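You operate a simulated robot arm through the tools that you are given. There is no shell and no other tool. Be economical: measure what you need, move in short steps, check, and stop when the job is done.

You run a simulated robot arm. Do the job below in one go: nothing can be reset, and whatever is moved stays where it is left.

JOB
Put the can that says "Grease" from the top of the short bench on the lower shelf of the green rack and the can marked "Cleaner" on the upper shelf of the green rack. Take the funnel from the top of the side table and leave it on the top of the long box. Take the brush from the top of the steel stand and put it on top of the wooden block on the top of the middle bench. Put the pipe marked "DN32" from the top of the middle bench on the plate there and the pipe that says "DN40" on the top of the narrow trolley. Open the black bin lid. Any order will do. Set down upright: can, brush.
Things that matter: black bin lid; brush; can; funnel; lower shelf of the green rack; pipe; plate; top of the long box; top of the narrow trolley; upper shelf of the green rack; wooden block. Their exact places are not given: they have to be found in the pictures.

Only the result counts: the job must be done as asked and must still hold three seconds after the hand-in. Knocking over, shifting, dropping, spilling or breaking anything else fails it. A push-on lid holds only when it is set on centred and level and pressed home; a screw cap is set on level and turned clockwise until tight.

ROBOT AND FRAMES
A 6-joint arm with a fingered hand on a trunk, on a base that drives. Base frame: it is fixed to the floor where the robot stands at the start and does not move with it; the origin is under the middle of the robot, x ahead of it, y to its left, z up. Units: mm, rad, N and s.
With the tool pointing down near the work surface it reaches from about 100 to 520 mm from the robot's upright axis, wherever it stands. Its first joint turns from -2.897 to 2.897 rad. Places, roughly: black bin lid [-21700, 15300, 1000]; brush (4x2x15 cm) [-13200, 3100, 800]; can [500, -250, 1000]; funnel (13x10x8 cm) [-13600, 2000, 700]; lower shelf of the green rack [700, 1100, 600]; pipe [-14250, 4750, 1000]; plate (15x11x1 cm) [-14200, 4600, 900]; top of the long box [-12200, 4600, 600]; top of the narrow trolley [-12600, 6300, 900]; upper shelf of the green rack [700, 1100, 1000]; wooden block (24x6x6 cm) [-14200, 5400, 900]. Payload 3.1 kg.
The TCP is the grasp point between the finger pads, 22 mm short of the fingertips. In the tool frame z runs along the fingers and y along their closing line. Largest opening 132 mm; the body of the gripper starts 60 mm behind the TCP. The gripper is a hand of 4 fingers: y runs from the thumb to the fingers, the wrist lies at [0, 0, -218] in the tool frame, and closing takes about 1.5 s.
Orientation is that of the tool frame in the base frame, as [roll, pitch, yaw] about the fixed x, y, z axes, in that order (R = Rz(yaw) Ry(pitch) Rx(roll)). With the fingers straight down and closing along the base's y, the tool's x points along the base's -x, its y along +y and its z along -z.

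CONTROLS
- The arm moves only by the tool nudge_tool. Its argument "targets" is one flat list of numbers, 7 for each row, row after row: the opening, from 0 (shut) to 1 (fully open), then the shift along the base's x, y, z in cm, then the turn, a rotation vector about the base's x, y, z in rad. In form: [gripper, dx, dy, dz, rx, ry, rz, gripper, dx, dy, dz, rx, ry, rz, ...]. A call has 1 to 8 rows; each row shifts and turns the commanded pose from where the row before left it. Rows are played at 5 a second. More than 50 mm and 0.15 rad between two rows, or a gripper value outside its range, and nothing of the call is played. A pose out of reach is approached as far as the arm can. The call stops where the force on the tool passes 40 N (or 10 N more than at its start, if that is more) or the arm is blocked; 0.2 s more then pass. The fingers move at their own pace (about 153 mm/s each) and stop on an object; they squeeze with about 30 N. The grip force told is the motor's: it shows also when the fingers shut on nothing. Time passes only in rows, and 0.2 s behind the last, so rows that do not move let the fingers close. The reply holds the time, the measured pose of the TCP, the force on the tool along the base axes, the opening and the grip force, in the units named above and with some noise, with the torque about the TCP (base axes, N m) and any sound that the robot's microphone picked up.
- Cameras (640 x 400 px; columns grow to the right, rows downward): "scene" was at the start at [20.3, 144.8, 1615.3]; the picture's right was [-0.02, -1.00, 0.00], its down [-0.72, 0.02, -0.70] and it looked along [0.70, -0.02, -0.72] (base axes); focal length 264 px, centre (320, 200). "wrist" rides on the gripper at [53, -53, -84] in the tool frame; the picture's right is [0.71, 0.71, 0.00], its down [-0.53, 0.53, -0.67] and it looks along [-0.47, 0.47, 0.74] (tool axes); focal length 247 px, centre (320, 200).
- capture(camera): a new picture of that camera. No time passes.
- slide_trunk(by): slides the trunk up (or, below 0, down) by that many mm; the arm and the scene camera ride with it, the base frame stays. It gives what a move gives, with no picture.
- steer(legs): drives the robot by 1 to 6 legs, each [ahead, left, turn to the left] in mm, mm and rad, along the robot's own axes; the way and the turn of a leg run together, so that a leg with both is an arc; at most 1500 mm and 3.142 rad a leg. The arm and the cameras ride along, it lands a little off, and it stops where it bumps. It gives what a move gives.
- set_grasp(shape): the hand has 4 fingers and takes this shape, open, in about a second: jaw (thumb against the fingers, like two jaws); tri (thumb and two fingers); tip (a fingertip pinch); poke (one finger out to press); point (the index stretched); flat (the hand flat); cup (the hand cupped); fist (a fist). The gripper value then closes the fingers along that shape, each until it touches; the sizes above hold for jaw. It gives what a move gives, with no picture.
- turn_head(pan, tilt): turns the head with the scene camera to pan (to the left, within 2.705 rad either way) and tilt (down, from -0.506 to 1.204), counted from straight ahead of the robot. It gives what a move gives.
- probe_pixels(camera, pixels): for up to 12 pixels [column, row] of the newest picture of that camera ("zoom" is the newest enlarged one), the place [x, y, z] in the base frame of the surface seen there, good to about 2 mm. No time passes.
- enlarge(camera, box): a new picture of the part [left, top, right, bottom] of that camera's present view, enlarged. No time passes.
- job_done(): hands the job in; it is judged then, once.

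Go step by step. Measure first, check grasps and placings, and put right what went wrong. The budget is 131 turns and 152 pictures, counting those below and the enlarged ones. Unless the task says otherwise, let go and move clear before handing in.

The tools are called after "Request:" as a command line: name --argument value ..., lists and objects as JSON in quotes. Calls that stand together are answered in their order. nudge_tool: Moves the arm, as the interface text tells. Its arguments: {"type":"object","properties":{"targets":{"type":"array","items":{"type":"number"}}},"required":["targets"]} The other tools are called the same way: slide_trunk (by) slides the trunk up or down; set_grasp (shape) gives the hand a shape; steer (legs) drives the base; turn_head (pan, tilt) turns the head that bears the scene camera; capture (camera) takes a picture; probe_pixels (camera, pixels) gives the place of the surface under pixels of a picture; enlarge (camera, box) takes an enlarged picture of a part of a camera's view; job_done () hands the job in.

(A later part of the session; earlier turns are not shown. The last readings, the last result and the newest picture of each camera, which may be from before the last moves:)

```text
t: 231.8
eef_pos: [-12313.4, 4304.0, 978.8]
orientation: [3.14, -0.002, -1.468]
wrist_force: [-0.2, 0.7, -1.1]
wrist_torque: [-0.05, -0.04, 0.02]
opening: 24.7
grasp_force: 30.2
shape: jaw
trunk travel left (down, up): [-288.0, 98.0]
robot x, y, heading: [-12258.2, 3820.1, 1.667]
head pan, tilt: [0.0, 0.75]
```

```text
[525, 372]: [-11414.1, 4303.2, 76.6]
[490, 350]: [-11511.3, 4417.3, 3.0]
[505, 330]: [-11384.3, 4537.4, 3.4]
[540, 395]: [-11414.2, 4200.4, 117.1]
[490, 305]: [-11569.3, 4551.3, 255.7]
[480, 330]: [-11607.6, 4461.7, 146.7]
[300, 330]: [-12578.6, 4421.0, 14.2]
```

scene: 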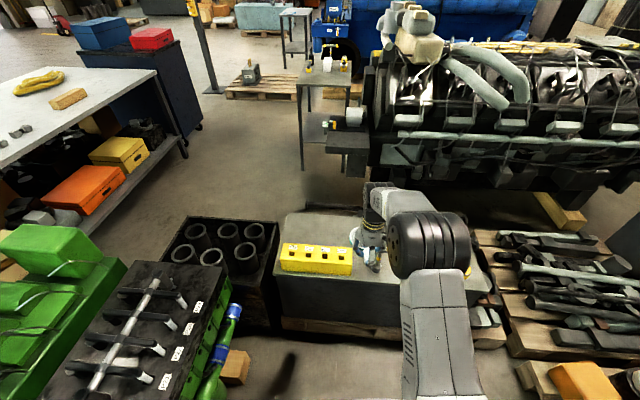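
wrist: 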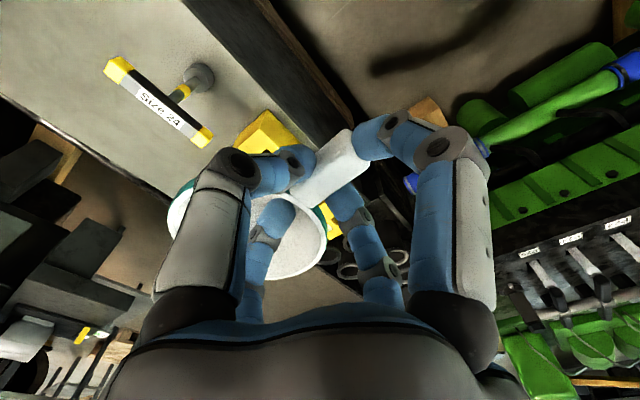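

The T-bar spans x -12285…-12165, and the area behind the pads around (-12030, 4600) is free. I'll move there.

Request:
steer --legs '[[0, 0, -0.097], [0, -236, 0], [230, 0, 0]]'

Request:
slide_trunk --by -200

Request:
capture --camera "wrist"

Request:
capture --camera "scene"

```text
t: 235.4
eef_pos: [-12025.8, 4533.7, 978.9]
orientation: [3.141, -0.003, -1.576]
wrist_force: [-0.6, 0.4, -0.8]
wrist_torque: [-0.1, 0.01, -0.01]
opening: 24.4
grasp_force: 29.7
shape: jaw
trunk travel left (down, up): [-288.0, 98.0]
robot x, y, heading: [-12024.8, 4045.1, 1.562]
head pan, tilt: [0.0, 0.75]
```

```text
t: 237.6
eef_pos: [-12025.9, 4531.6, 778.1]
orientation: [3.141, -0.002, -1.577]
wrist_force: [0.0, 0.4, -1.9]
wrist_torque: [-0.06, -0.03, 0.01]
opening: 24.4
grasp_force: 30.1
shape: jaw
trunk travel left (down, up): [-88.0, 298.0]
robot x, y, heading: [-12019.1, 4048.1, 1.557]
head pan, tilt: [0.0, 0.75]
```

```text
53 pictures are left
```

wrist: 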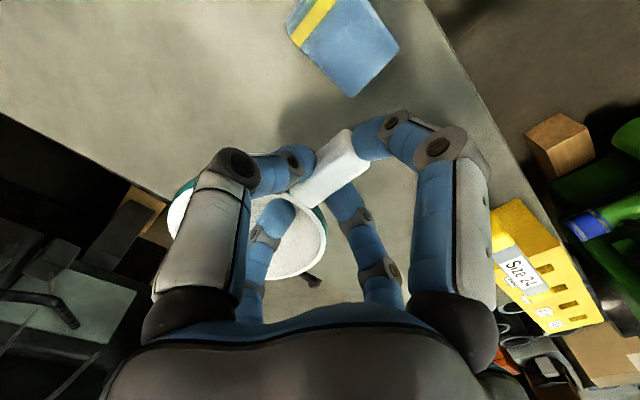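

```text
52 pictures are left
```

scene: 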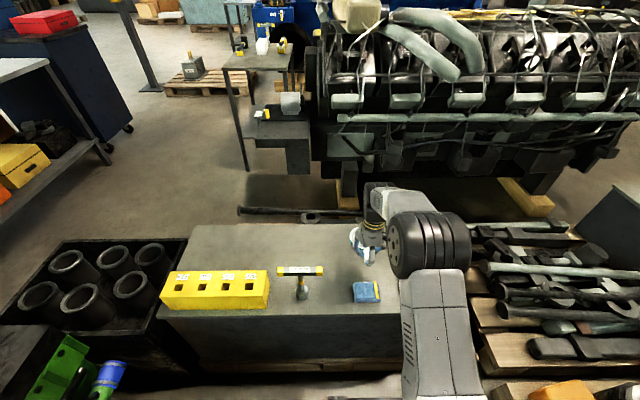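

I'll lower toward contact at about z 680.

Request:
nudge_tool --targets '[0, 0, 0, -3.5, 0, 0, 0, 0, 0, 0, -3.0, 0, 0, 0, 0, 0, 0, -1.2, 0, 0, 0, 0, 0, 0, -0.8, 0, 0, 0, 0, 0, 0, -0.6, 0, 0, 0]'

Request:
capture --camera "wrist"

```text
t: 238.8
eef_pos: [-12025.8, 4533.5, 687.5]
orientation: [3.14, 0.002, -1.577]
wrist_force: [0.1, -1.4, 4.7]
wrist_torque: [0.24, 0.02, 0.04]
opening: 24.5
grasp_force: 30.3
shape: jaw
trunk travel left (down, up): [-88.0, 298.0]
robot x, y, heading: [-12023.2, 4046.6, 1.556]
head pan, tilt: [0.0, 0.75]
```

```text
51 pictures are left
```

wrist: 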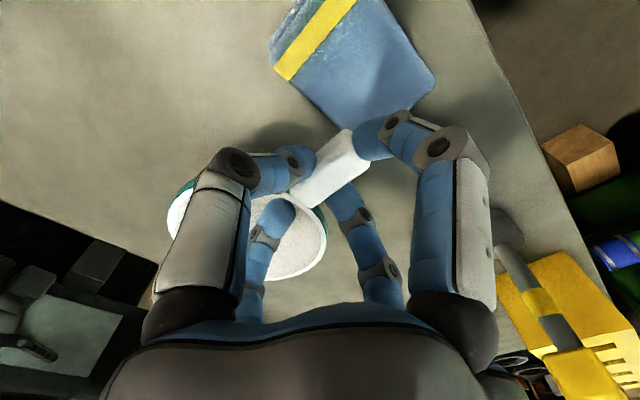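

Contact has begun with the funnel slightly tilted. I'll press down a bit to level it, then open.

Request:
nudge_tool --targets '[0, 0, 0, -0.3, 0, 0, 0, 0, 0, 0, -0.3, 0, 0, 0, 0, 0, 0, -0.2, 0, 0, 0]'

Request:
nudge_tool --targets '[0.25, 0, 0, 0, 0, 0, 0, 0.4, 0, 0, 0, 0, 0, 0, 0.6, 0, 0, 0, 0, 0, 0, 0.85, 0, 0, 0, 0, 0, 0, 0.85, 0, 0, 0, 0, 0, 0]'

Request:
capture --camera "wrist"

```text
t: 239.6
eef_pos: [-12025.9, 4533.2, 681.8]
orientation: [3.142, 0.005, -1.577]
wrist_force: [-0.6, -2.6, 22.1]
wrist_torque: [1.0, -0.05, 0.03]
opening: 25.8
grasp_force: 30.3
shape: jaw
trunk travel left (down, up): [-88.0, 298.0]
robot x, y, heading: [-12023.0, 4046.4, 1.552]
head pan, tilt: [0.0, 0.75]
```

```text
t: 240.8
eef_pos: [-12025.5, 4534.4, 680.6]
orientation: [-3.141, -0.002, -1.576]
wrist_force: [0.1, 0.7, 0.5]
wrist_torque: [0.0, -0.01, 0.01]
opening: 111.9
grasp_force: 0.1
shape: jaw
trunk travel left (down, up): [-88.0, 298.0]
robot x, y, heading: [-12023.5, 4047.4, 1.559]
head pan, tilt: [0.0, 0.75]
```

```text
50 pictures are left
```

wrist: 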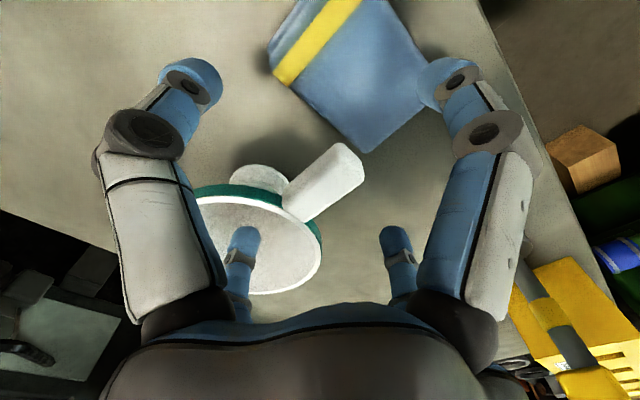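

Released. I'll lift out slowly and check how the funnel rests.

Request:
nudge_tool --targets '[0.85, 0, 0, 1.5, 0, 0, 0, 0.85, 0, 0, 2.5, 0, 0, 0, 0.85, 0, 0, 3, 0, 0, 0, 0.85, 0, 0, 3, 0, 0, 0]'

Request:
capture --camera "wrist"

```text
t: 241.8
eef_pos: [-12026.7, 4532.4, 780.1]
orientation: [3.141, -0.003, -1.577]
wrist_force: [0.2, 0.5, 0.1]
wrist_torque: [-0.01, 0.0, 0.01]
opening: 112.0
grasp_force: 0.0
shape: jaw
trunk travel left (down, up): [-88.0, 298.0]
robot x, y, heading: [-12021.3, 4048.7, 1.553]
head pan, tilt: [0.0, 0.75]
```

```text
49 pictures are left
```

wrist: 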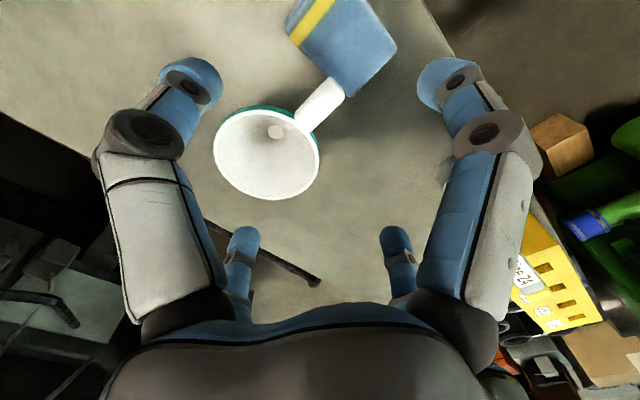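

The funnel stands upright on the box. Next is the brush: I'll back away and come round to the front of the steel stand.

Request:
slide_trunk --by 230

Request:
steer --legs '[[-1430, 0, 0.014], [0, 960, 0]]'

Request:
turn_head --pan 0.35 --tilt 0.75

Request:
capture --camera "scene"

```text
t: 244.2
eef_pos: [-12026.9, 4531.7, 1010.7]
orientation: [-3.14, -0.002, -1.576]
wrist_force: [0.2, 0.2, -0.9]
wrist_torque: [0.01, -0.01, 0.01]
opening: 111.9
grasp_force: 0.0
shape: jaw
trunk travel left (down, up): [-318.0, 68.0]
robot x, y, heading: [-12023.3, 4043.1, 1.56]
head pan, tilt: [0.0, 0.75]
```

```text
t: 255.9
eef_pos: [-12985.8, 3099.2, 1010.0]
orientation: [-3.14, -0.002, -1.57]
wrist_force: [-0.2, 0.2, -0.1]
wrist_torque: [-0.05, 0.01, 0.01]
opening: 112.2
grasp_force: 0.0
shape: jaw
trunk travel left (down, up): [-318.0, 68.0]
robot x, y, heading: [-12978.5, 2613.4, 1.567]
head pan, tilt: [0.0, 0.75]
```

```text
t: 256.7
eef_pos: [-12984.7, 3100.8, 1010.1]
orientation: [3.14, -0.002, -1.57]
wrist_force: [0.0, 1.0, -0.1]
wrist_torque: [0.03, -0.01, 0.01]
opening: 111.9
grasp_force: 0.1
shape: jaw
trunk travel left (down, up): [-318.0, 68.0]
robot x, y, heading: [-12981.1, 2613.2, 1.563]
head pan, tilt: [0.351, 0.75]
```

```text
48 pictures are left
```

scene: 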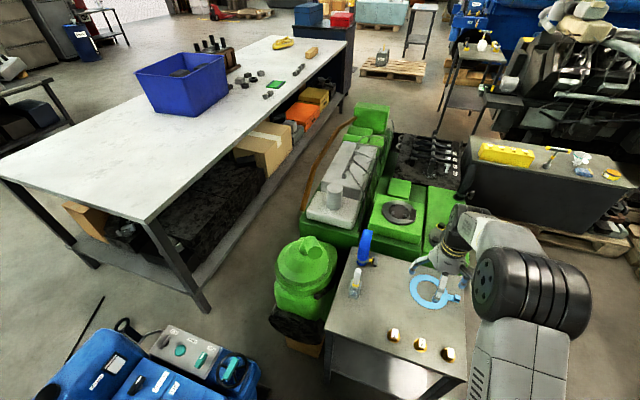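

The brush is at (355,283). I'll zoom on the brush and on the bench items.

Request:
enlarge --camera "scene" --box '[320, 220, 416, 320]'

Request:
probe_pixels --camera "scene" --pixels '[[358, 268], [356, 276], [354, 285], [353, 293], [353, 297], [332, 330], [340, 255], [455, 372], [260, 380], [240, 330], [205, 310], [305, 345]]'

Request:
enlarge --camera "scene" --box '[200, 30, 340, 110]'

Request:
probe_pixels --camera "scene" --pixels '[[150, 220], [200, 140], [250, 80], [262, 73], [240, 87], [268, 93], [276, 83], [310, 52], [304, 60], [283, 42], [320, 55], [230, 65]]'

```text
4.00 times, centred on (368, 270) of scene
```

zoom: 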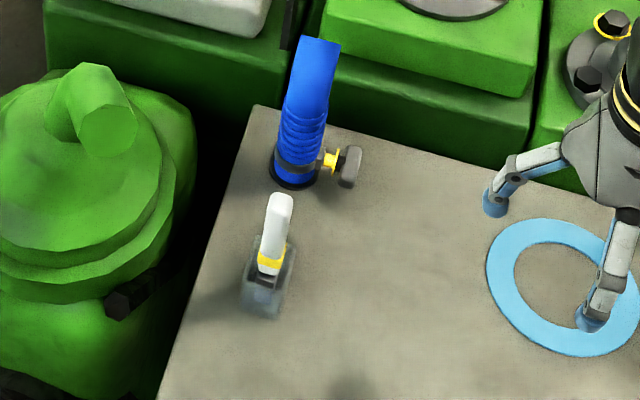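

```text
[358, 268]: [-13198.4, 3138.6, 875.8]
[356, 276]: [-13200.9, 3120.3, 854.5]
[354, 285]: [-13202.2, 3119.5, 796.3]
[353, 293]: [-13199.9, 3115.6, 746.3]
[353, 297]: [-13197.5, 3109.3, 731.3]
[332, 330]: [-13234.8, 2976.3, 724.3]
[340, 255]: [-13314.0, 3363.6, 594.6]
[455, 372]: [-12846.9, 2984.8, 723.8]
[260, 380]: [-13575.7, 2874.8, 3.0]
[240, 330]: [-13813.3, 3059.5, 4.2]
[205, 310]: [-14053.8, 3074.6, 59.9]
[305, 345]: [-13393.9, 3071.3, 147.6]
```

```text
4.57 times, centred on (270, 70) of scene
```

zoom: 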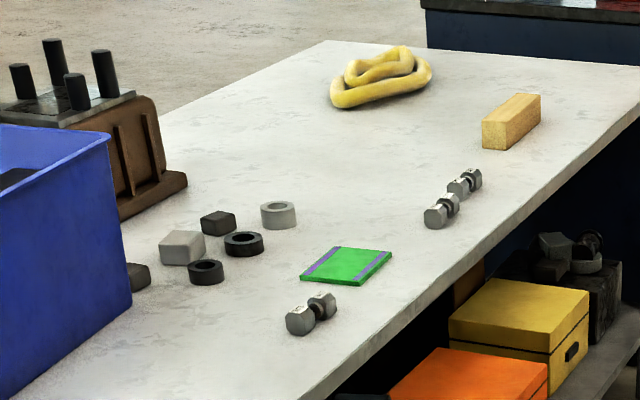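

```text
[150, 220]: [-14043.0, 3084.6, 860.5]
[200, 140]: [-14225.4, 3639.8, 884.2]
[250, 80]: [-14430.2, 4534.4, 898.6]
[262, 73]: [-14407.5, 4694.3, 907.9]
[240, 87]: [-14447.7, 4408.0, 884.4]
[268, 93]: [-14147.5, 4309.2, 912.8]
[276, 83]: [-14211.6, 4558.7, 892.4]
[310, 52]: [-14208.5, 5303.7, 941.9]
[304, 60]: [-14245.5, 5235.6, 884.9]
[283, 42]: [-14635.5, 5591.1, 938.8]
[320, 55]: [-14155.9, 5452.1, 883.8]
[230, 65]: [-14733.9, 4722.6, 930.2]
```

I found the green plate at (-14211, 4560), the wooden block (top z≈942), and the hex pipes near the bench's front edge (x≈-14030). I'll measure the aisle width beside the green engine and line up on the brush.

Request:
probe_pixels --camera "scene" --pixels '[[312, 200], [320, 170], [345, 125], [280, 265], [272, 300], [300, 235], [290, 215], [265, 215], [340, 110], [225, 250], [180, 300], [285, 330]]'

Request:
steer --legs '[[0, 205, 0]]'

Request:
capture --camera "wrist"

```text
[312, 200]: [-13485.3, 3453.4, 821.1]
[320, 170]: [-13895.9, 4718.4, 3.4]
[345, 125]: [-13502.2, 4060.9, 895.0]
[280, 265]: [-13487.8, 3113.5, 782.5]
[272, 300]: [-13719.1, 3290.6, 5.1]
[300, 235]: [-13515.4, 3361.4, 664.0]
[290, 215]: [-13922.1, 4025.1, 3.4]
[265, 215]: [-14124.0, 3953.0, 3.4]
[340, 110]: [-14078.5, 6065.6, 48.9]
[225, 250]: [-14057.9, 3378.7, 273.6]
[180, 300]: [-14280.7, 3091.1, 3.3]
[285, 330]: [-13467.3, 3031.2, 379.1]
```

```text
t: 258.3
eef_pos: [-13125.0, 3106.6, 1011.0]
orientation: [3.14, -0.003, -1.555]
wrist_force: [-0.5, 0.3, 0.5]
wrist_torque: [0.02, 0.02, -0.02]
opening: 112.1
grasp_force: 0.1
shape: jaw
trunk travel left (down, up): [-318.0, 68.0]
robot x, y, heading: [-13116.1, 2615.6, 1.578]
head pan, tilt: [0.351, 0.75]
stopped in leg 1: the robot was blocked; the commanded pose is now the measured one
```

```text
45 pictures are left
```

wrist: 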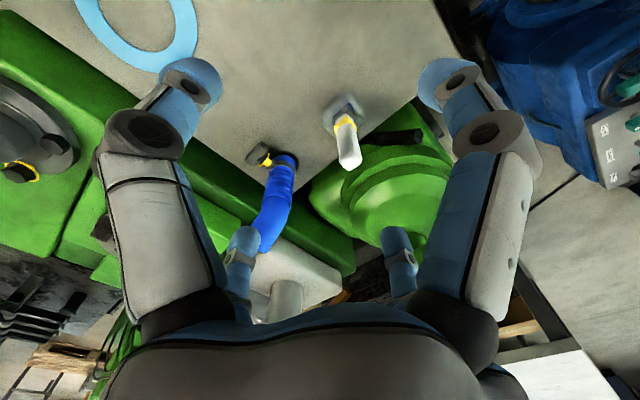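

The robot bumped the blue engine's side, so I'll ease back right 25 mm and ahead 20. Then I'll reach left over the brush at about (-13200, 3127).

Request:
steer --legs '[[0, -25, 0], [20, 0, 0]]'

Request:
nudge_tool --targets '[0.55, -3.3, 0, 0, 0, 0, 0, 0.55, -3.3, 0, 0, 0, 0, 0, 0.55, -3.3, 0, 0, 0, 0, 0]'

Request:
capture --camera "wrist"

Request:
turn_head --pan 1.3 --tilt 0.9

Request:
capture --camera "scene"

```text
t: 259.5
eef_pos: [-13102.2, 3125.3, 1010.2]
orientation: [-3.14, -0.001, -1.553]
wrist_force: [-0.6, -0.1, 0.1]
wrist_torque: [-0.02, -0.03, 0.0]
opening: 112.1
grasp_force: 0.1
shape: jaw
trunk travel left (down, up): [-318.0, 68.0]
robot x, y, heading: [-13087.7, 2641.8, 1.584]
head pan, tilt: [0.351, 0.75]
```

```text
t: 260.3
eef_pos: [-13203.7, 3125.9, 1012.6]
orientation: [-3.139, -0.002, -1.555]
wrist_force: [0.1, -0.6, 0.1]
wrist_torque: [0.04, 0.01, 0.02]
opening: 73.3
grasp_force: 0.2
shape: jaw
trunk travel left (down, up): [-318.0, 68.0]
robot x, y, heading: [-13085.1, 2641.9, 1.582]
head pan, tilt: [0.351, 0.75]
```

```text
44 pictures are left
```

wrist: 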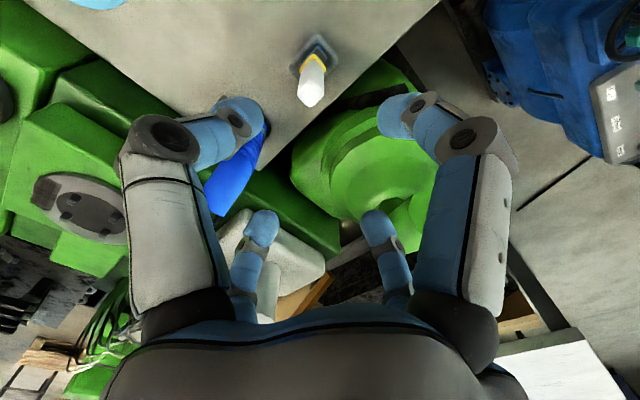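

```text
t: 261.6
eef_pos: [-13202.1, 3126.3, 1013.3]
orientation: [-3.141, -0.001, -1.552]
wrist_force: [0.3, 0.2, 0.6]
wrist_torque: [-0.02, 0.0, -0.01]
opening: 72.9
grasp_force: 0.0
shape: jaw
trunk travel left (down, up): [-318.0, 68.0]
robot x, y, heading: [-13086.7, 2637.6, 1.581]
head pan, tilt: [1.3, 0.901]
```

```text
43 pictures are left
```

scene: 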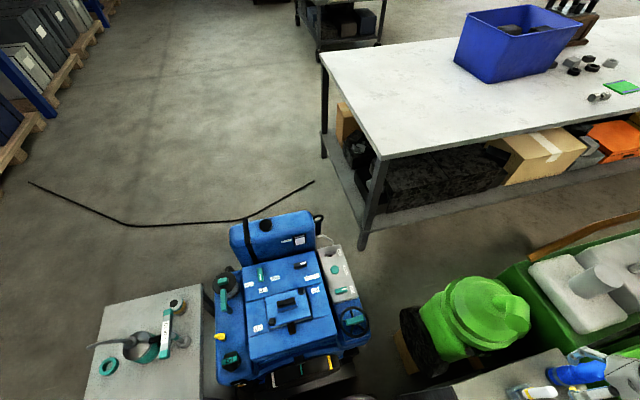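

I'll probe the brush handle in the wrist view, and the blue engine's near side to learn my base's size.

Request:
probe_pixels --camera "wrist" --pixels '[[310, 100], [303, 88], [320, 85], [311, 75], [308, 60], [325, 55], [312, 92]]'

Request:
probe_pixels --camera "scene" --pixels '[[335, 372], [290, 385], [345, 390], [320, 395], [360, 350], [225, 385], [400, 330], [500, 255], [590, 190], [360, 245], [620, 100], [595, 97]]'

```text
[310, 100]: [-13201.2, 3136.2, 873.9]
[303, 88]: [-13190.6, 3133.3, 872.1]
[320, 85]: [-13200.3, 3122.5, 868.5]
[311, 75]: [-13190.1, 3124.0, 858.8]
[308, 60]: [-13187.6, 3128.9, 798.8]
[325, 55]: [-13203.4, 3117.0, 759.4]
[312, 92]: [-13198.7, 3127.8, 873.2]
```

```text
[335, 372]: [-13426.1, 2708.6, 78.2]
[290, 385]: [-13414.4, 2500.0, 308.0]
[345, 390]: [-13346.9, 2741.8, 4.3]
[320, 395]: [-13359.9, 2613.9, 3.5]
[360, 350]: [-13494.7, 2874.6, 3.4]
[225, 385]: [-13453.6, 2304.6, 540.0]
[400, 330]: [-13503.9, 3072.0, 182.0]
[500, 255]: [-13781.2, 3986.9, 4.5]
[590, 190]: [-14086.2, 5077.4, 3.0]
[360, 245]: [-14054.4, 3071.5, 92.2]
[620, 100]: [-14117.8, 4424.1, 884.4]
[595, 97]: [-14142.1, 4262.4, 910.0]
```

The brush handle top is centred at (-13198, 3128, 873), right under the TCP. I'll lower with the trunk and close.

Request:
nudge_tool --targets '[0.55, 0.4, 0.2, 0, 0, 0, 0]'

Request:
slide_trunk --by -165

Request:
nudge_tool --targets '[0, 0, 0, 0, 0, 0, 0, 0, 0, 0, 0, 0, 0, 0, 0, 0, 0, 0, 0, 0, 0, 0, 0, 0, 0, 0, 0, 0, 0, 0, 0, 0, 0, 0, 0]'

Request:
capture --camera "wrist"

```text
t: 261.9
eef_pos: [-13197.6, 3127.8, 1010.4]
orientation: [-3.141, -0.002, -1.553]
wrist_force: [-1.4, -0.3, 0.3]
wrist_torque: [-0.01, -0.03, 0.01]
opening: 73.3
grasp_force: 0.1
shape: jaw
trunk travel left (down, up): [-318.0, 68.0]
robot x, y, heading: [-13086.0, 2640.7, 1.583]
head pan, tilt: [1.3, 0.901]
```

```text
t: 263.8
eef_pos: [-13196.7, 3128.6, 846.9]
orientation: [-3.141, -0.001, -1.553]
wrist_force: [-0.6, -0.1, -0.1]
wrist_torque: [0.0, 0.01, 0.01]
opening: 73.3
grasp_force: 0.0
shape: jaw
trunk travel left (down, up): [-153.0, 233.0]
robot x, y, heading: [-13087.0, 2641.5, 1.58]
head pan, tilt: [1.3, 0.901]
```

```text
t: 265.0
eef_pos: [-13196.7, 3128.5, 845.7]
orientation: [3.14, 0.0, -1.552]
wrist_force: [-0.3, 0.8, 0.1]
wrist_torque: [-0.01, -0.03, -0.03]
opening: 13.8
grasp_force: 30.1
shape: jaw
trunk travel left (down, up): [-153.0, 233.0]
robot x, y, heading: [-13087.7, 2641.8, 1.577]
head pan, tilt: [1.3, 0.901]
```

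```text
42 pictures are left
```

wrist: 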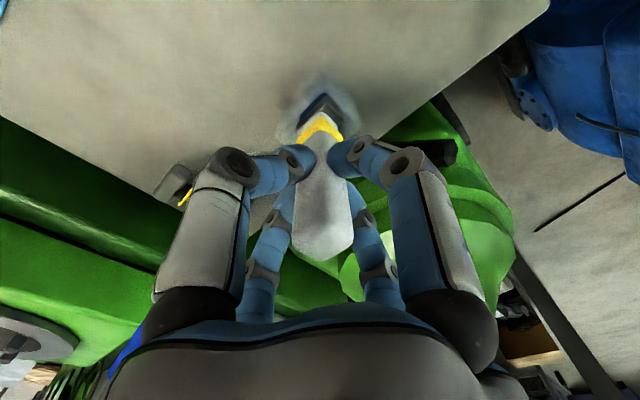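

Gripped. I'll lift and plan the route to the middle bench, probing the floor obstacles to the west (cable, cart, bench corners).

Request:
slide_trunk --by 225

Request:
probe_pixels --camera "scene" --pixels '[[318, 47], [376, 43], [323, 65], [335, 155], [30, 185], [122, 222], [220, 222], [310, 185], [20, 170], [250, 100], [150, 100], [360, 245]]'

Request:
capture --camera "wrist"

```text
t: 267.4
eef_pos: [-13196.7, 3127.9, 1070.9]
orientation: [3.141, -0.002, -1.554]
wrist_force: [-0.2, -0.5, -0.9]
wrist_torque: [0.01, 0.01, -0.05]
opening: 13.8
grasp_force: 30.0
shape: jaw
trunk travel left (down, up): [-378.0, 8.0]
robot x, y, heading: [-13091.0, 2641.1, 1.581]
head pan, tilt: [1.3, 0.901]
```

```text
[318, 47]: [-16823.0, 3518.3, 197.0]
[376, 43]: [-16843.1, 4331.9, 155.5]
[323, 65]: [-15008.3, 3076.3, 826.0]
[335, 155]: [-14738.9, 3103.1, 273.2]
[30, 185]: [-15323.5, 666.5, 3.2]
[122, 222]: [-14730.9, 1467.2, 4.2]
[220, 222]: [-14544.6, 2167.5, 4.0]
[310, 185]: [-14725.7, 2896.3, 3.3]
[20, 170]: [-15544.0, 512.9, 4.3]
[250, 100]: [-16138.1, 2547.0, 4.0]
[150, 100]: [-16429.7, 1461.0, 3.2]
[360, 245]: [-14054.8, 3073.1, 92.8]
```

```text
41 pictures are left
```

wrist: 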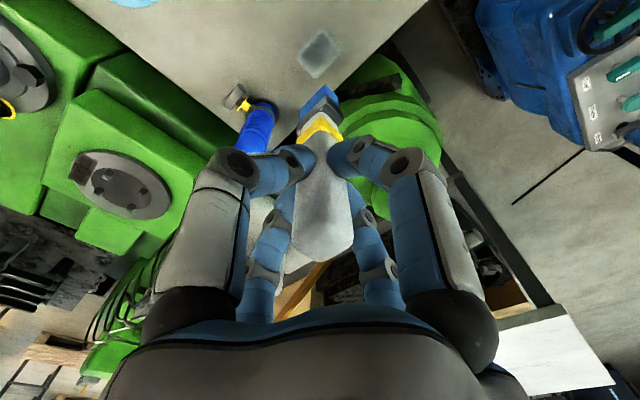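

The brush hangs straight. The way to the bench's open side is round the west and north ends, so I'll drive south, west, then north along x≈-15600.

Request:
steer --legs '[[-1300, 0, 0], [0, 1280, 0], [0, 1280, 0], [1500, 0, 0], [1500, 0, 0], [1300, 0, 0]]'

Request:
turn_head --pan -0.6 --tilt 0.4

Request:
capture --camera "scene"

```text
t: 306.6
eef_pos: [-16019.9, 6025.0, 1071.3]
orientation: [3.14, -0.002, -1.495]
wrist_force: [-0.2, -0.6, -1.2]
wrist_torque: [-0.07, -0.03, -0.02]
opening: 13.6
grasp_force: 29.7
shape: jaw
trunk travel left (down, up): [-378.0, 8.0]
robot x, y, heading: [-15883.1, 5541.9, 1.638]
head pan, tilt: [1.3, 0.901]
```

```text
t: 308.5
eef_pos: [-16019.2, 6024.9, 1070.4]
orientation: [3.141, -0.002, -1.494]
wrist_force: [0.7, -0.2, -0.7]
wrist_torque: [-0.05, 0.0, 0.01]
opening: 14.0
grasp_force: 29.6
shape: jaw
trunk travel left (down, up): [-378.0, 8.0]
robot x, y, heading: [-15881.2, 5542.5, 1.64]
head pan, tilt: [-0.6, 0.4]
```

```text
40 pictures are left
```

scene: 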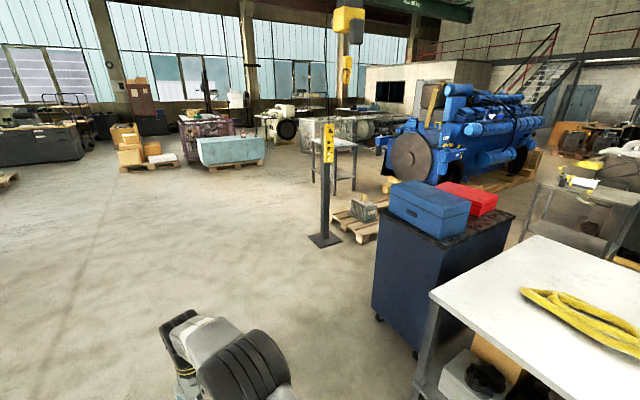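

I'll probe the obstacles around the bench's north end.

Request:
probe_pixels --camera "scene" --pixels '[[325, 240], [378, 318], [415, 355], [358, 242], [340, 185], [330, 215], [510, 220], [425, 395], [600, 250], [520, 240], [575, 180], [395, 190]]'

Request:
turn_head --pan -1.25 --tilt 0.45

Request:
capture --camera "scene"

```text
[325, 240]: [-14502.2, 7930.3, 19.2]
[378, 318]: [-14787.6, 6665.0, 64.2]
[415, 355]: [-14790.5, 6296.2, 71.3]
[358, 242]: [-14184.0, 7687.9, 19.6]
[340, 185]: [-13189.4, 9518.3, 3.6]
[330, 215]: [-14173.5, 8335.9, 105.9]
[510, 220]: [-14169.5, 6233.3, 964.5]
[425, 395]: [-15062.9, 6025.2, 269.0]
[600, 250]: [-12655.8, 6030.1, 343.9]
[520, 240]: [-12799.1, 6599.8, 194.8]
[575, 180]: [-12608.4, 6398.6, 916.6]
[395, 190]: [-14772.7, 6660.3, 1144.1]
```

```text
t: 309.5
eef_pos: [-16019.3, 6024.6, 1071.6]
orientation: [-3.141, -0.001, -1.494]
wrist_force: [0.2, -0.2, -0.5]
wrist_torque: [-0.02, 0.01, -0.02]
opening: 13.7
grasp_force: 29.8
shape: jaw
trunk travel left (down, up): [-378.0, 8.0]
robot x, y, heading: [-15878.6, 5542.7, 1.64]
head pan, tilt: [-1.25, 0.45]
```

```text
39 pictures are left
```

scene: 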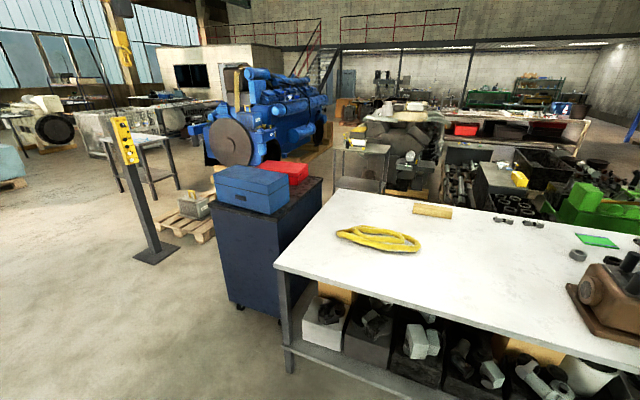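

The lane between the cabinet (y<6665) and the pallet (y>7690) is open at y≈7170, so I'll take it heading east.

Request:
steer --legs '[[0, 0, -1.64], [0, 1500, 0], [0, 130, 0], [1500, 0, 0], [750, 0, 0]]'

Request:
turn_head --pan -1.5 --tilt 0.5

Request:
capture --camera "scene"

```text
t: 332.3
eef_pos: [-13154.6, 7350.5, 1070.6]
orientation: [-3.141, -0.002, -3.083]
wrist_force: [0.1, 0.0, -1.5]
wrist_torque: [0.01, 0.01, 0.04]
opening: 13.6
grasp_force: 29.6
shape: jaw
trunk travel left (down, up): [-378.0, 8.0]
robot x, y, heading: [-13638.3, 7219.5, 0.052]
head pan, tilt: [-1.25, 0.45]
```

```text
t: 333.1
eef_pos: [-13155.1, 7349.2, 1071.2]
orientation: [3.14, -0.002, -3.086]
wrist_force: [-0.6, -0.3, -0.8]
wrist_torque: [0.02, 0.02, 0.01]
opening: 13.7
grasp_force: 29.9
shape: jaw
trunk travel left (down, up): [-378.0, 8.0]
robot x, y, heading: [-13636.5, 7227.0, 0.048]
head pan, tilt: [-1.499, 0.499]
```

```text
38 pictures are left
```

scene: 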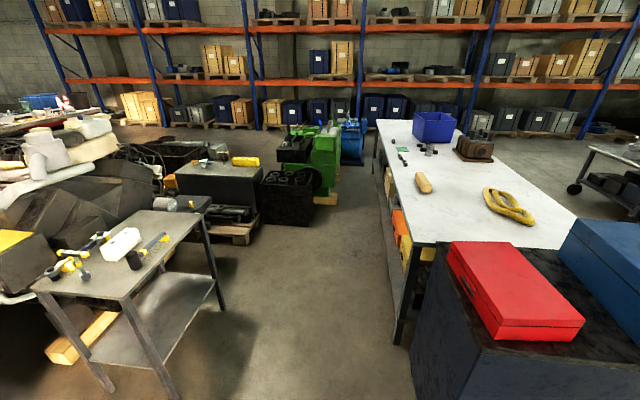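

I'll probe the green engine's near end, the crate, the trolley top, and the bench edge, and zoom on the bench items.

Request:
probe_pixels --camera "scene" --pixels '[[325, 203], [318, 220], [340, 185], [285, 222], [250, 240], [345, 160], [375, 180], [150, 240], [100, 235], [175, 255], [398, 340], [220, 305]]'

Request:
enlarge --camera "scene" --box '[370, 120, 466, 200]'

Request:
probe_pixels --camera "zoom" --pixels '[[128, 103], [145, 138], [170, 185], [200, 190], [225, 140], [150, 165], [110, 120], [290, 310], [265, 260], [235, 165]]'

```text
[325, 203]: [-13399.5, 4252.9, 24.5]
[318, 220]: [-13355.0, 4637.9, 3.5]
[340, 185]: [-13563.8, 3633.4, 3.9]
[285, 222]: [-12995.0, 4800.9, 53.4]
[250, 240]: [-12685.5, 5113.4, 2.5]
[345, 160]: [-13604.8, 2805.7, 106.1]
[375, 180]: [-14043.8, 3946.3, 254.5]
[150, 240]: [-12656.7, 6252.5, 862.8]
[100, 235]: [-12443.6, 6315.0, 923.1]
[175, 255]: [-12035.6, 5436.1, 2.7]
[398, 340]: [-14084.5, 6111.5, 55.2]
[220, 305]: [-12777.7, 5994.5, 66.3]
```

```text
5.00 times, centred on (418, 160) of scene
```

zoom: 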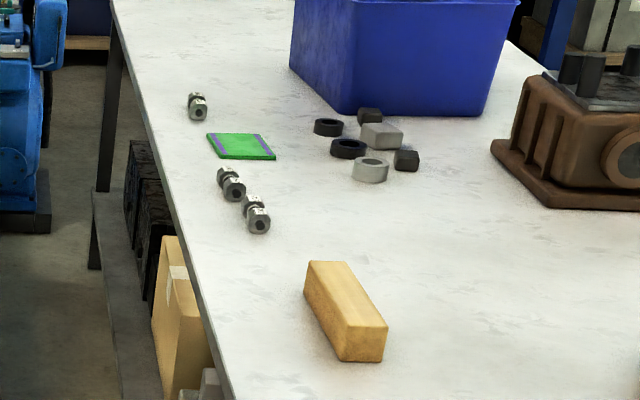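

```text
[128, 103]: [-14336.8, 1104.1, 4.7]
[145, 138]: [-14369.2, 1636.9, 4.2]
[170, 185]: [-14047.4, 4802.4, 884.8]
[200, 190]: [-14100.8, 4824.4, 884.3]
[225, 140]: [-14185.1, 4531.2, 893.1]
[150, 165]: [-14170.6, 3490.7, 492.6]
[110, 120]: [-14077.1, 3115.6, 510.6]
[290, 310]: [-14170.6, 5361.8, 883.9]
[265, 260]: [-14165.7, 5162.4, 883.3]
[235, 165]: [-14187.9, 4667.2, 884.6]
```

The engine ends at y≈4250, so I can stand at the bench from there north. I'll turn to face the bench, pass at x≈-13300 to clear the cabinet, and stop beside the wooden block.

Request:
steer --legs '[[330, 0, 0], [0, 0, 3.09], [0, 1000, 0], [0, 830, 0]]'

```text
t: 351.0
eef_pos: [-13850.7, 5358.9, 1070.9]
orientation: [3.141, -0.002, -0.021]
wrist_force: [-0.2, 0.7, -1.8]
wrist_torque: [0.0, -0.03, 0.0]
opening: 13.9
grasp_force: 29.7
shape: jaw
trunk travel left (down, up): [-378.0, 8.0]
robot x, y, heading: [-13361.9, 5446.5, 3.113]
head pan, tilt: [-1.499, 0.499]
```

I'll raise the hand 60 mm, drive ahead 320, and look at the block with the wrist camera.

Request:
nudge_tool --targets '[0, 0, 0, 3, 0, 0, 0, 0, 0, 0, 3, 0, 0, 0]'

Request:
steer --legs '[[320, 0, 0.02]]'

Request:
capture --camera "wrist"

Request:
turn_head --pan 0.1 --tilt 0.85

Request:
capture --camera "scene"

```text
t: 351.6
eef_pos: [-13852.4, 5359.2, 1128.7]
orientation: [3.141, -0.001, -0.02]
wrist_force: [0.2, -0.8, -1.7]
wrist_torque: [0.0, -0.03, 0.0]
opening: 13.9
grasp_force: 30.0
shape: jaw
trunk travel left (down, up): [-378.0, 8.0]
robot x, y, heading: [-13361.1, 5450.0, 3.112]
head pan, tilt: [-1.499, 0.499]
```

```text
t: 353.8
eef_pos: [-14173.9, 5360.1, 1129.5]
orientation: [-3.14, -0.002, -0.008]
wrist_force: [0.3, 0.4, -0.1]
wrist_torque: [-0.02, 0.01, 0.02]
opening: 13.5
grasp_force: 29.8
shape: jaw
trunk travel left (down, up): [-378.0, 8.0]
robot x, y, heading: [-13681.4, 5458.0, 3.126]
head pan, tilt: [-1.499, 0.499]
```

```text
36 pictures are left
```

wrist: 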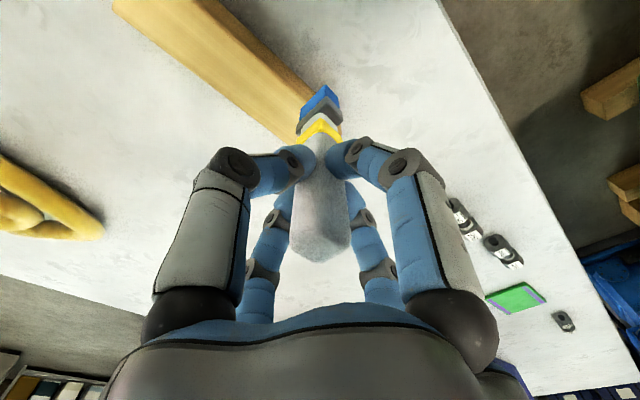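

```text
t: 355.4
eef_pos: [-14174.2, 5359.9, 1128.8]
orientation: [3.141, -0.002, -0.008]
wrist_force: [0.4, 0.0, -0.9]
wrist_torque: [-0.01, 0.02, -0.03]
opening: 13.4
grasp_force: 30.1
shape: jaw
trunk travel left (down, up): [-378.0, 8.0]
robot x, y, heading: [-13680.9, 5456.8, 3.125]
head pan, tilt: [0.099, 0.85]
```

```text
35 pictures are left
```

scene: 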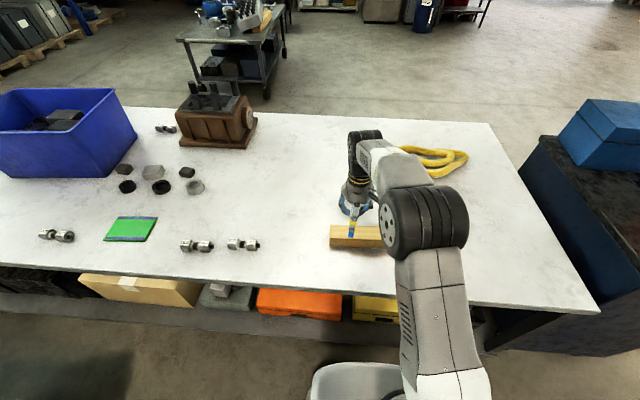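

I'll measure the block's top and zoom in to read the pipe labels.

Request:
probe_pixels --camera "scene" --pixels '[[335, 230], [332, 237], [365, 230], [375, 237], [378, 228], [340, 227], [360, 239], [345, 233], [331, 246]]'

Request:
enlarge --camera "scene" --box '[30, 200, 270, 260]'

Request:
probe_pixels --camera "scene" --pixels '[[50, 235], [66, 236], [189, 246], [205, 245], [235, 244], [250, 244], [130, 230], [110, 238], [150, 222], [155, 236], [115, 220]]'

```text
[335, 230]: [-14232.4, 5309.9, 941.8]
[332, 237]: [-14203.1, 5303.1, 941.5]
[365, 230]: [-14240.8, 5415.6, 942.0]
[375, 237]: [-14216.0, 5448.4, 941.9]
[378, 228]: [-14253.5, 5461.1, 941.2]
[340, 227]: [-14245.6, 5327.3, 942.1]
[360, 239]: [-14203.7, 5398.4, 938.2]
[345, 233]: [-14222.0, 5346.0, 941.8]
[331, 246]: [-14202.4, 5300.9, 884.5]
```

```text
2.67 times, centred on (150, 230) of scene
```

zoom: 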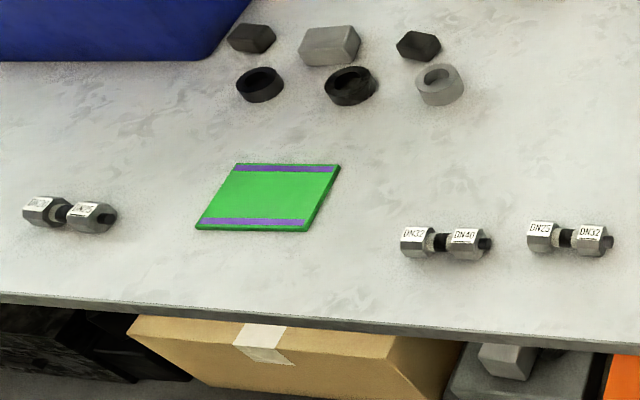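

```text
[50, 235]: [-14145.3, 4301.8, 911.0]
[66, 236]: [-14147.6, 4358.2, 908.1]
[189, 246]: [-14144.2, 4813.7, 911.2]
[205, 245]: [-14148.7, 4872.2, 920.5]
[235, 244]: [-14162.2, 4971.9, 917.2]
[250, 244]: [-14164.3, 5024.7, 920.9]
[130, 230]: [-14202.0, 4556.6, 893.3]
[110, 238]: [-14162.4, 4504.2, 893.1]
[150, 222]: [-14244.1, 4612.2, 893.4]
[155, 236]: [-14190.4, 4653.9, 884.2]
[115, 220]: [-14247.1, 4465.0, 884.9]
```

I'll zoom further on the three fittings.

Request:
enlarge --camera "scene" --box '[176, 232, 264, 258]'

Request:
enlarge --camera "scene" --box '[34, 222, 82, 248]'

```text
7.27 times, centred on (220, 245) of scene
```

zoom: 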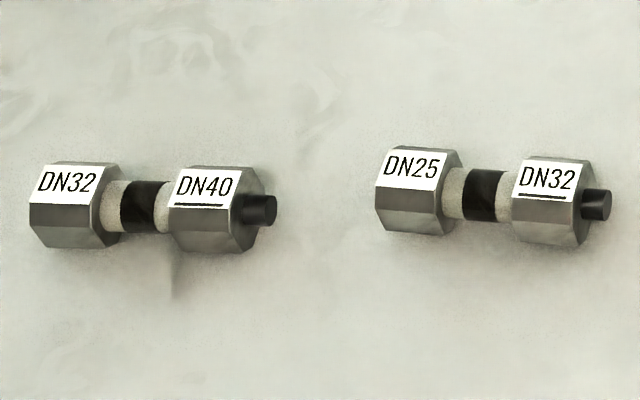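

```text
13.33 times, centred on (58, 235) of scene
```

zoom: 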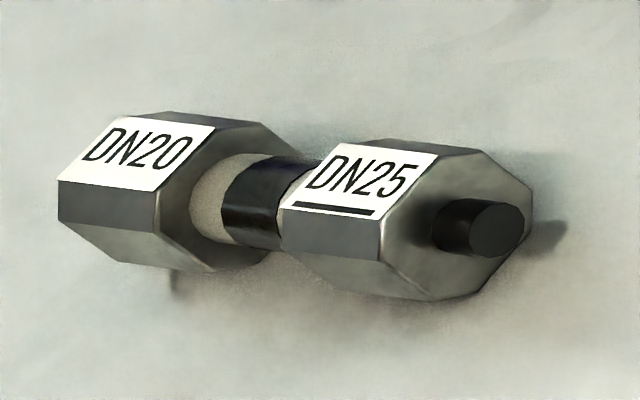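

Each pipe bears two sizes, one underlined: the middle one is DN32/**DN40** and the right one DN25/**DN32**. A fourth fitting sits near (165,128), so I'll read that too.

Request:
enlarge --camera "scene" --box '[145, 116, 187, 140]'

Request:
probe_pixels --camera "scene" --pixels '[[160, 129], [170, 129]]'

```text
15.24 times, centred on (166, 128) of scene
```

zoom: 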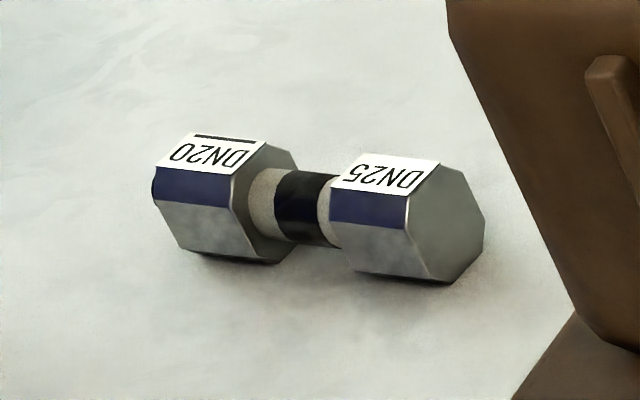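

```text
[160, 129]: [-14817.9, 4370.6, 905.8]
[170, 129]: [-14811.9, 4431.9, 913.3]
```

The underlined sizes are unique (20, 25, 32, 40), so DN32 is the right pipe (y≈5000) and DN40 the middle one (y≈4843). First I'll place the brush on the block centre line at about (-14233, 5400).

Request:
steer --legs '[[33, 0, 0]]'

Request:
nudge_tool --targets '[0, -1.3, 2, 0, 0, 0, 0, 0, -1.3, 2, 0, 0, 0, 0]'

Request:
capture --camera "wrist"

Request:
enlarge --camera "scene" --box '[310, 180, 430, 270]'

```text
t: 356.3
eef_pos: [-14205.7, 5360.8, 1129.7]
orientation: [-3.141, 0.001, -0.008]
wrist_force: [-0.4, -0.3, -1.9]
wrist_torque: [0.0, -0.02, 0.01]
opening: 13.6
grasp_force: 29.8
shape: jaw
trunk travel left (down, up): [-378.0, 8.0]
robot x, y, heading: [-13716.9, 5460.7, 3.126]
head pan, tilt: [0.099, 0.85]
```

```text
t: 356.9
eef_pos: [-14230.6, 5400.9, 1127.3]
orientation: [3.141, -0.002, -0.008]
wrist_force: [-0.2, -0.8, -0.6]
wrist_torque: [-0.01, 0.01, 0.02]
opening: 13.6
grasp_force: 30.0
shape: jaw
trunk travel left (down, up): [-378.0, 8.0]
robot x, y, heading: [-13715.0, 5460.3, 3.125]
head pan, tilt: [0.099, 0.85]
```

```text
30 pictures are left
```

wrist: 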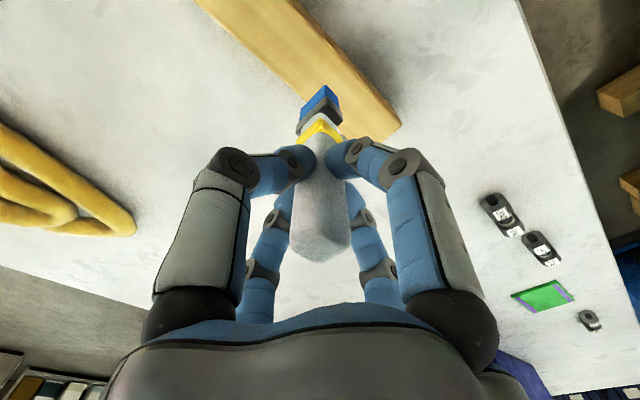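

```text
4.44 times, centred on (370, 225) of scene
```

zoom: 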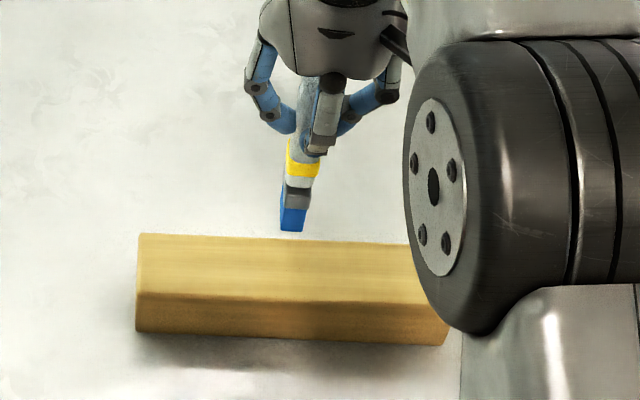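

I'll verify the block's edges and the brush foot before lowering.

Request:
probe_pixels --camera "zoom" --pixels '[[290, 294], [290, 243], [142, 265], [292, 222], [283, 215], [305, 215], [400, 296], [400, 250], [295, 170]]'

```text
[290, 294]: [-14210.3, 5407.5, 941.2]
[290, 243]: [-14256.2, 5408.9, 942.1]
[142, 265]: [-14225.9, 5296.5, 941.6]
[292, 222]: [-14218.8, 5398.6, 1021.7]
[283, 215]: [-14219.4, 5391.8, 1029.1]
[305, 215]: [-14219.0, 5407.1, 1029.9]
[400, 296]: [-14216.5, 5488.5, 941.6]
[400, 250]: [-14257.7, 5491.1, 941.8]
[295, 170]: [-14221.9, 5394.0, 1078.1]
```

The brush foot centre is about 6 mm behind the block's centre line. I'll shift +6 mm in x and lower to contact.

Request:
nudge_tool --targets '[0, 0.6, 0, -2.5, 0, 0, 0, 0, 0, 0, -2.0, 0, 0, 0, 0, 0, 0, -1.0, 0, 0, 0, 0, 0, 0, -0.5, 0, 0, 0, 0, 0, 0, -0.2, 0, 0, 0]'

```text
t: 358.1
eef_pos: [-14226.4, 5402.1, 1067.8]
orientation: [-3.14, 0.0, -0.008]
wrist_force: [0.0, 0.1, -0.7]
wrist_torque: [-0.01, -0.05, -0.01]
opening: 13.6
grasp_force: 30.8
shape: jaw
trunk travel left (down, up): [-378.0, 8.0]
robot x, y, heading: [-13715.9, 5458.0, 3.126]
head pan, tilt: [0.099, 0.85]
```

Request:
nudge_tool --targets '[0, 0, 0, -0.2, 0, 0, 0, 0, 0, 0, -0.2, 0, 0, 0, 0, 0, 0, -0.15, 0, 0, 0]'

```text
t: 358.9
eef_pos: [-14226.9, 5400.5, 1062.5]
orientation: [-3.141, -0.001, -0.008]
wrist_force: [-0.6, 0.0, -1.4]
wrist_torque: [-0.02, 0.03, -0.02]
opening: 13.6
grasp_force: 29.5
shape: jaw
trunk travel left (down, up): [-378.0, 8.0]
robot x, y, heading: [-13715.5, 5455.6, 3.133]
head pan, tilt: [0.099, 0.85]
```

Request:
nudge_tool --targets '[0, 0, 0, -0.15, 0, 0, 0, 0, 0, 0, -0.15, 0, 0, 0]'

Request:
enlarge --camera "scene" --box '[330, 190, 410, 250]'

```text
t: 359.5
eef_pos: [-14227.8, 5400.6, 1060.0]
orientation: [3.141, 0.001, -0.007]
wrist_force: [0.2, 0.5, 0.5]
wrist_torque: [0.01, 0.03, 0.0]
opening: 13.6
grasp_force: 30.1
shape: jaw
trunk travel left (down, up): [-378.0, 8.0]
robot x, y, heading: [-13716.2, 5457.0, 3.127]
head pan, tilt: [0.099, 0.85]
```

```text
6.67 times, centred on (370, 220) of scene
```

zoom: 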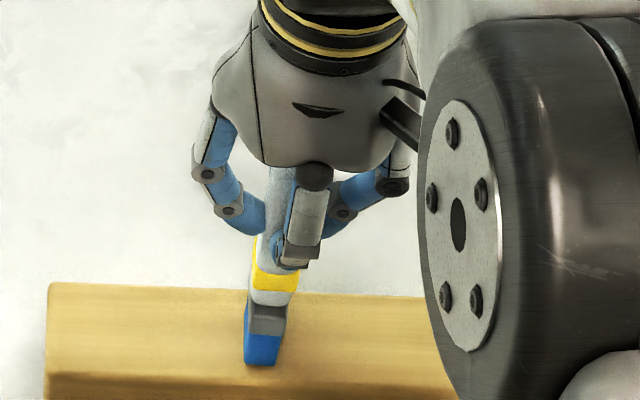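

Request:
nudge_tool --targets '[0, 0, 0, -0.15, 0, 0, 0, 0, 0, 0, -0.1, 0, 0, 0]'

Request:
probe_pixels --camera "zoom" --pixels '[[262, 355], [262, 368], [262, 340], [200, 380], [200, 290]]'

```text
t: 360.1
eef_pos: [-14226.6, 5400.8, 1059.5]
orientation: [-3.14, 0.005, -0.008]
wrist_force: [-3.0, -0.3, 18.9]
wrist_torque: [-0.04, 0.04, -0.04]
opening: 14.0
grasp_force: 30.2
shape: jaw
trunk travel left (down, up): [-378.0, 8.0]
robot x, y, heading: [-13713.3, 5459.1, 3.126]
head pan, tilt: [0.099, 0.85]
```

```text
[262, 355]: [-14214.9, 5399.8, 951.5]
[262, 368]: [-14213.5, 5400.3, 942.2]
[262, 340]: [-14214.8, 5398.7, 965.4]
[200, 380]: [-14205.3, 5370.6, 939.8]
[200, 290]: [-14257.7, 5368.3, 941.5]
```

Firm contact, with the foot fully on the block. I'll ease off, open, and rise.

Request:
nudge_tool --targets '[0, 0, 0, 0.1, 0, 0, 0, 0.2, 0, 0, 0, 0, 0, 0, 0.4, 0, 0, 0, 0, 0, 0, 0.6, 0, 0, 0, 0, 0, 0, 0.6, 0, 0, 2, 0, 0, 0, 0.6, 0, 0, 3, 0, 0, 0, 0.6, 0, 0, 2, 0, 0, 0]'

Request:
enlarge --camera "scene" --box '[310, 160, 430, 260]'

```text
t: 361.7
eef_pos: [-14227.4, 5400.5, 1127.9]
orientation: [3.141, -0.002, -0.007]
wrist_force: [-0.6, -0.1, 0.4]
wrist_torque: [0.02, 0.0, 0.01]
opening: 78.4
grasp_force: 0.1
shape: jaw
trunk travel left (down, up): [-378.0, 8.0]
robot x, y, heading: [-13716.9, 5455.4, 3.123]
head pan, tilt: [0.099, 0.85]
```

```text
4.00 times, centred on (370, 210) of scene
```

zoom: 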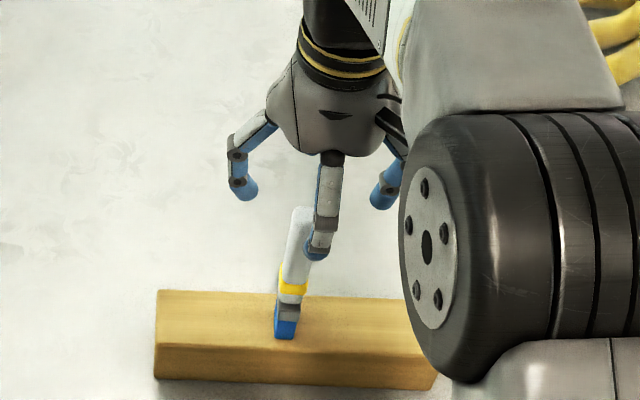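

The brush stands on the block. I'll raise and move south over the DN32 pipe at about (-14163, 5001).

Request:
nudge_tool --targets '[0.9, 0, 0, 4, 0, 0, 0]'

Request:
steer --legs '[[-20, 0, 0.01], [0, 400, 0]]'

Request:
nudge_tool --targets '[0.9, 2, 0, -4, 0, 0, 0, 0.9, 2, 0, -4, 0, 0, 0]'

Request:
capture --camera "wrist"

```text
t: 362.1
eef_pos: [-14225.8, 5401.8, 1166.7]
orientation: [-3.141, -0.002, -0.011]
wrist_force: [-0.1, -0.9, 0.3]
wrist_torque: [-0.01, -0.01, 0.02]
opening: 118.9
grasp_force: 0.0
shape: jaw
trunk travel left (down, up): [-378.0, 8.0]
robot x, y, heading: [-13715.9, 5459.1, 3.121]
head pan, tilt: [0.099, 0.85]
```

```text
t: 365.0
eef_pos: [-14209.9, 4994.7, 1165.6]
orientation: [3.141, -0.003, -0.003]
wrist_force: [-0.7, 0.3, -0.2]
wrist_torque: [0.01, 0.01, 0.0]
opening: 118.6
grasp_force: 0.0
shape: jaw
trunk travel left (down, up): [-378.0, 8.0]
robot x, y, heading: [-13702.1, 5058.2, 3.132]
head pan, tilt: [0.099, 0.85]
```

```text
t: 365.6
eef_pos: [-14167.9, 4993.9, 1082.6]
orientation: [-3.139, -0.002, -0.001]
wrist_force: [0.2, 0.4, 0.0]
wrist_torque: [0.02, 0.02, 0.0]
opening: 118.5
grasp_force: 0.0
shape: jaw
trunk travel left (down, up): [-378.0, 8.0]
robot x, y, heading: [-13697.8, 5056.5, 3.13]
head pan, tilt: [0.099, 0.85]
```

```text
26 pictures are left
```

wrist: 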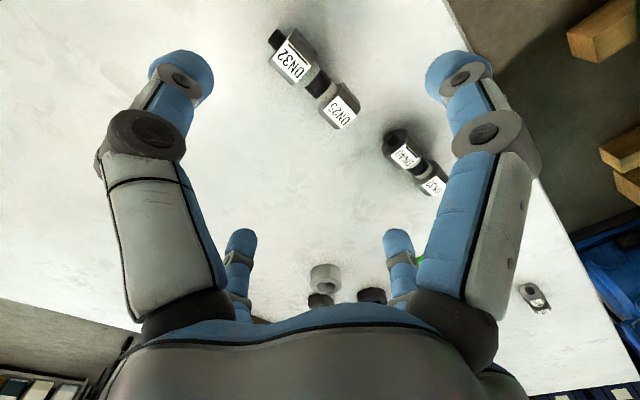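

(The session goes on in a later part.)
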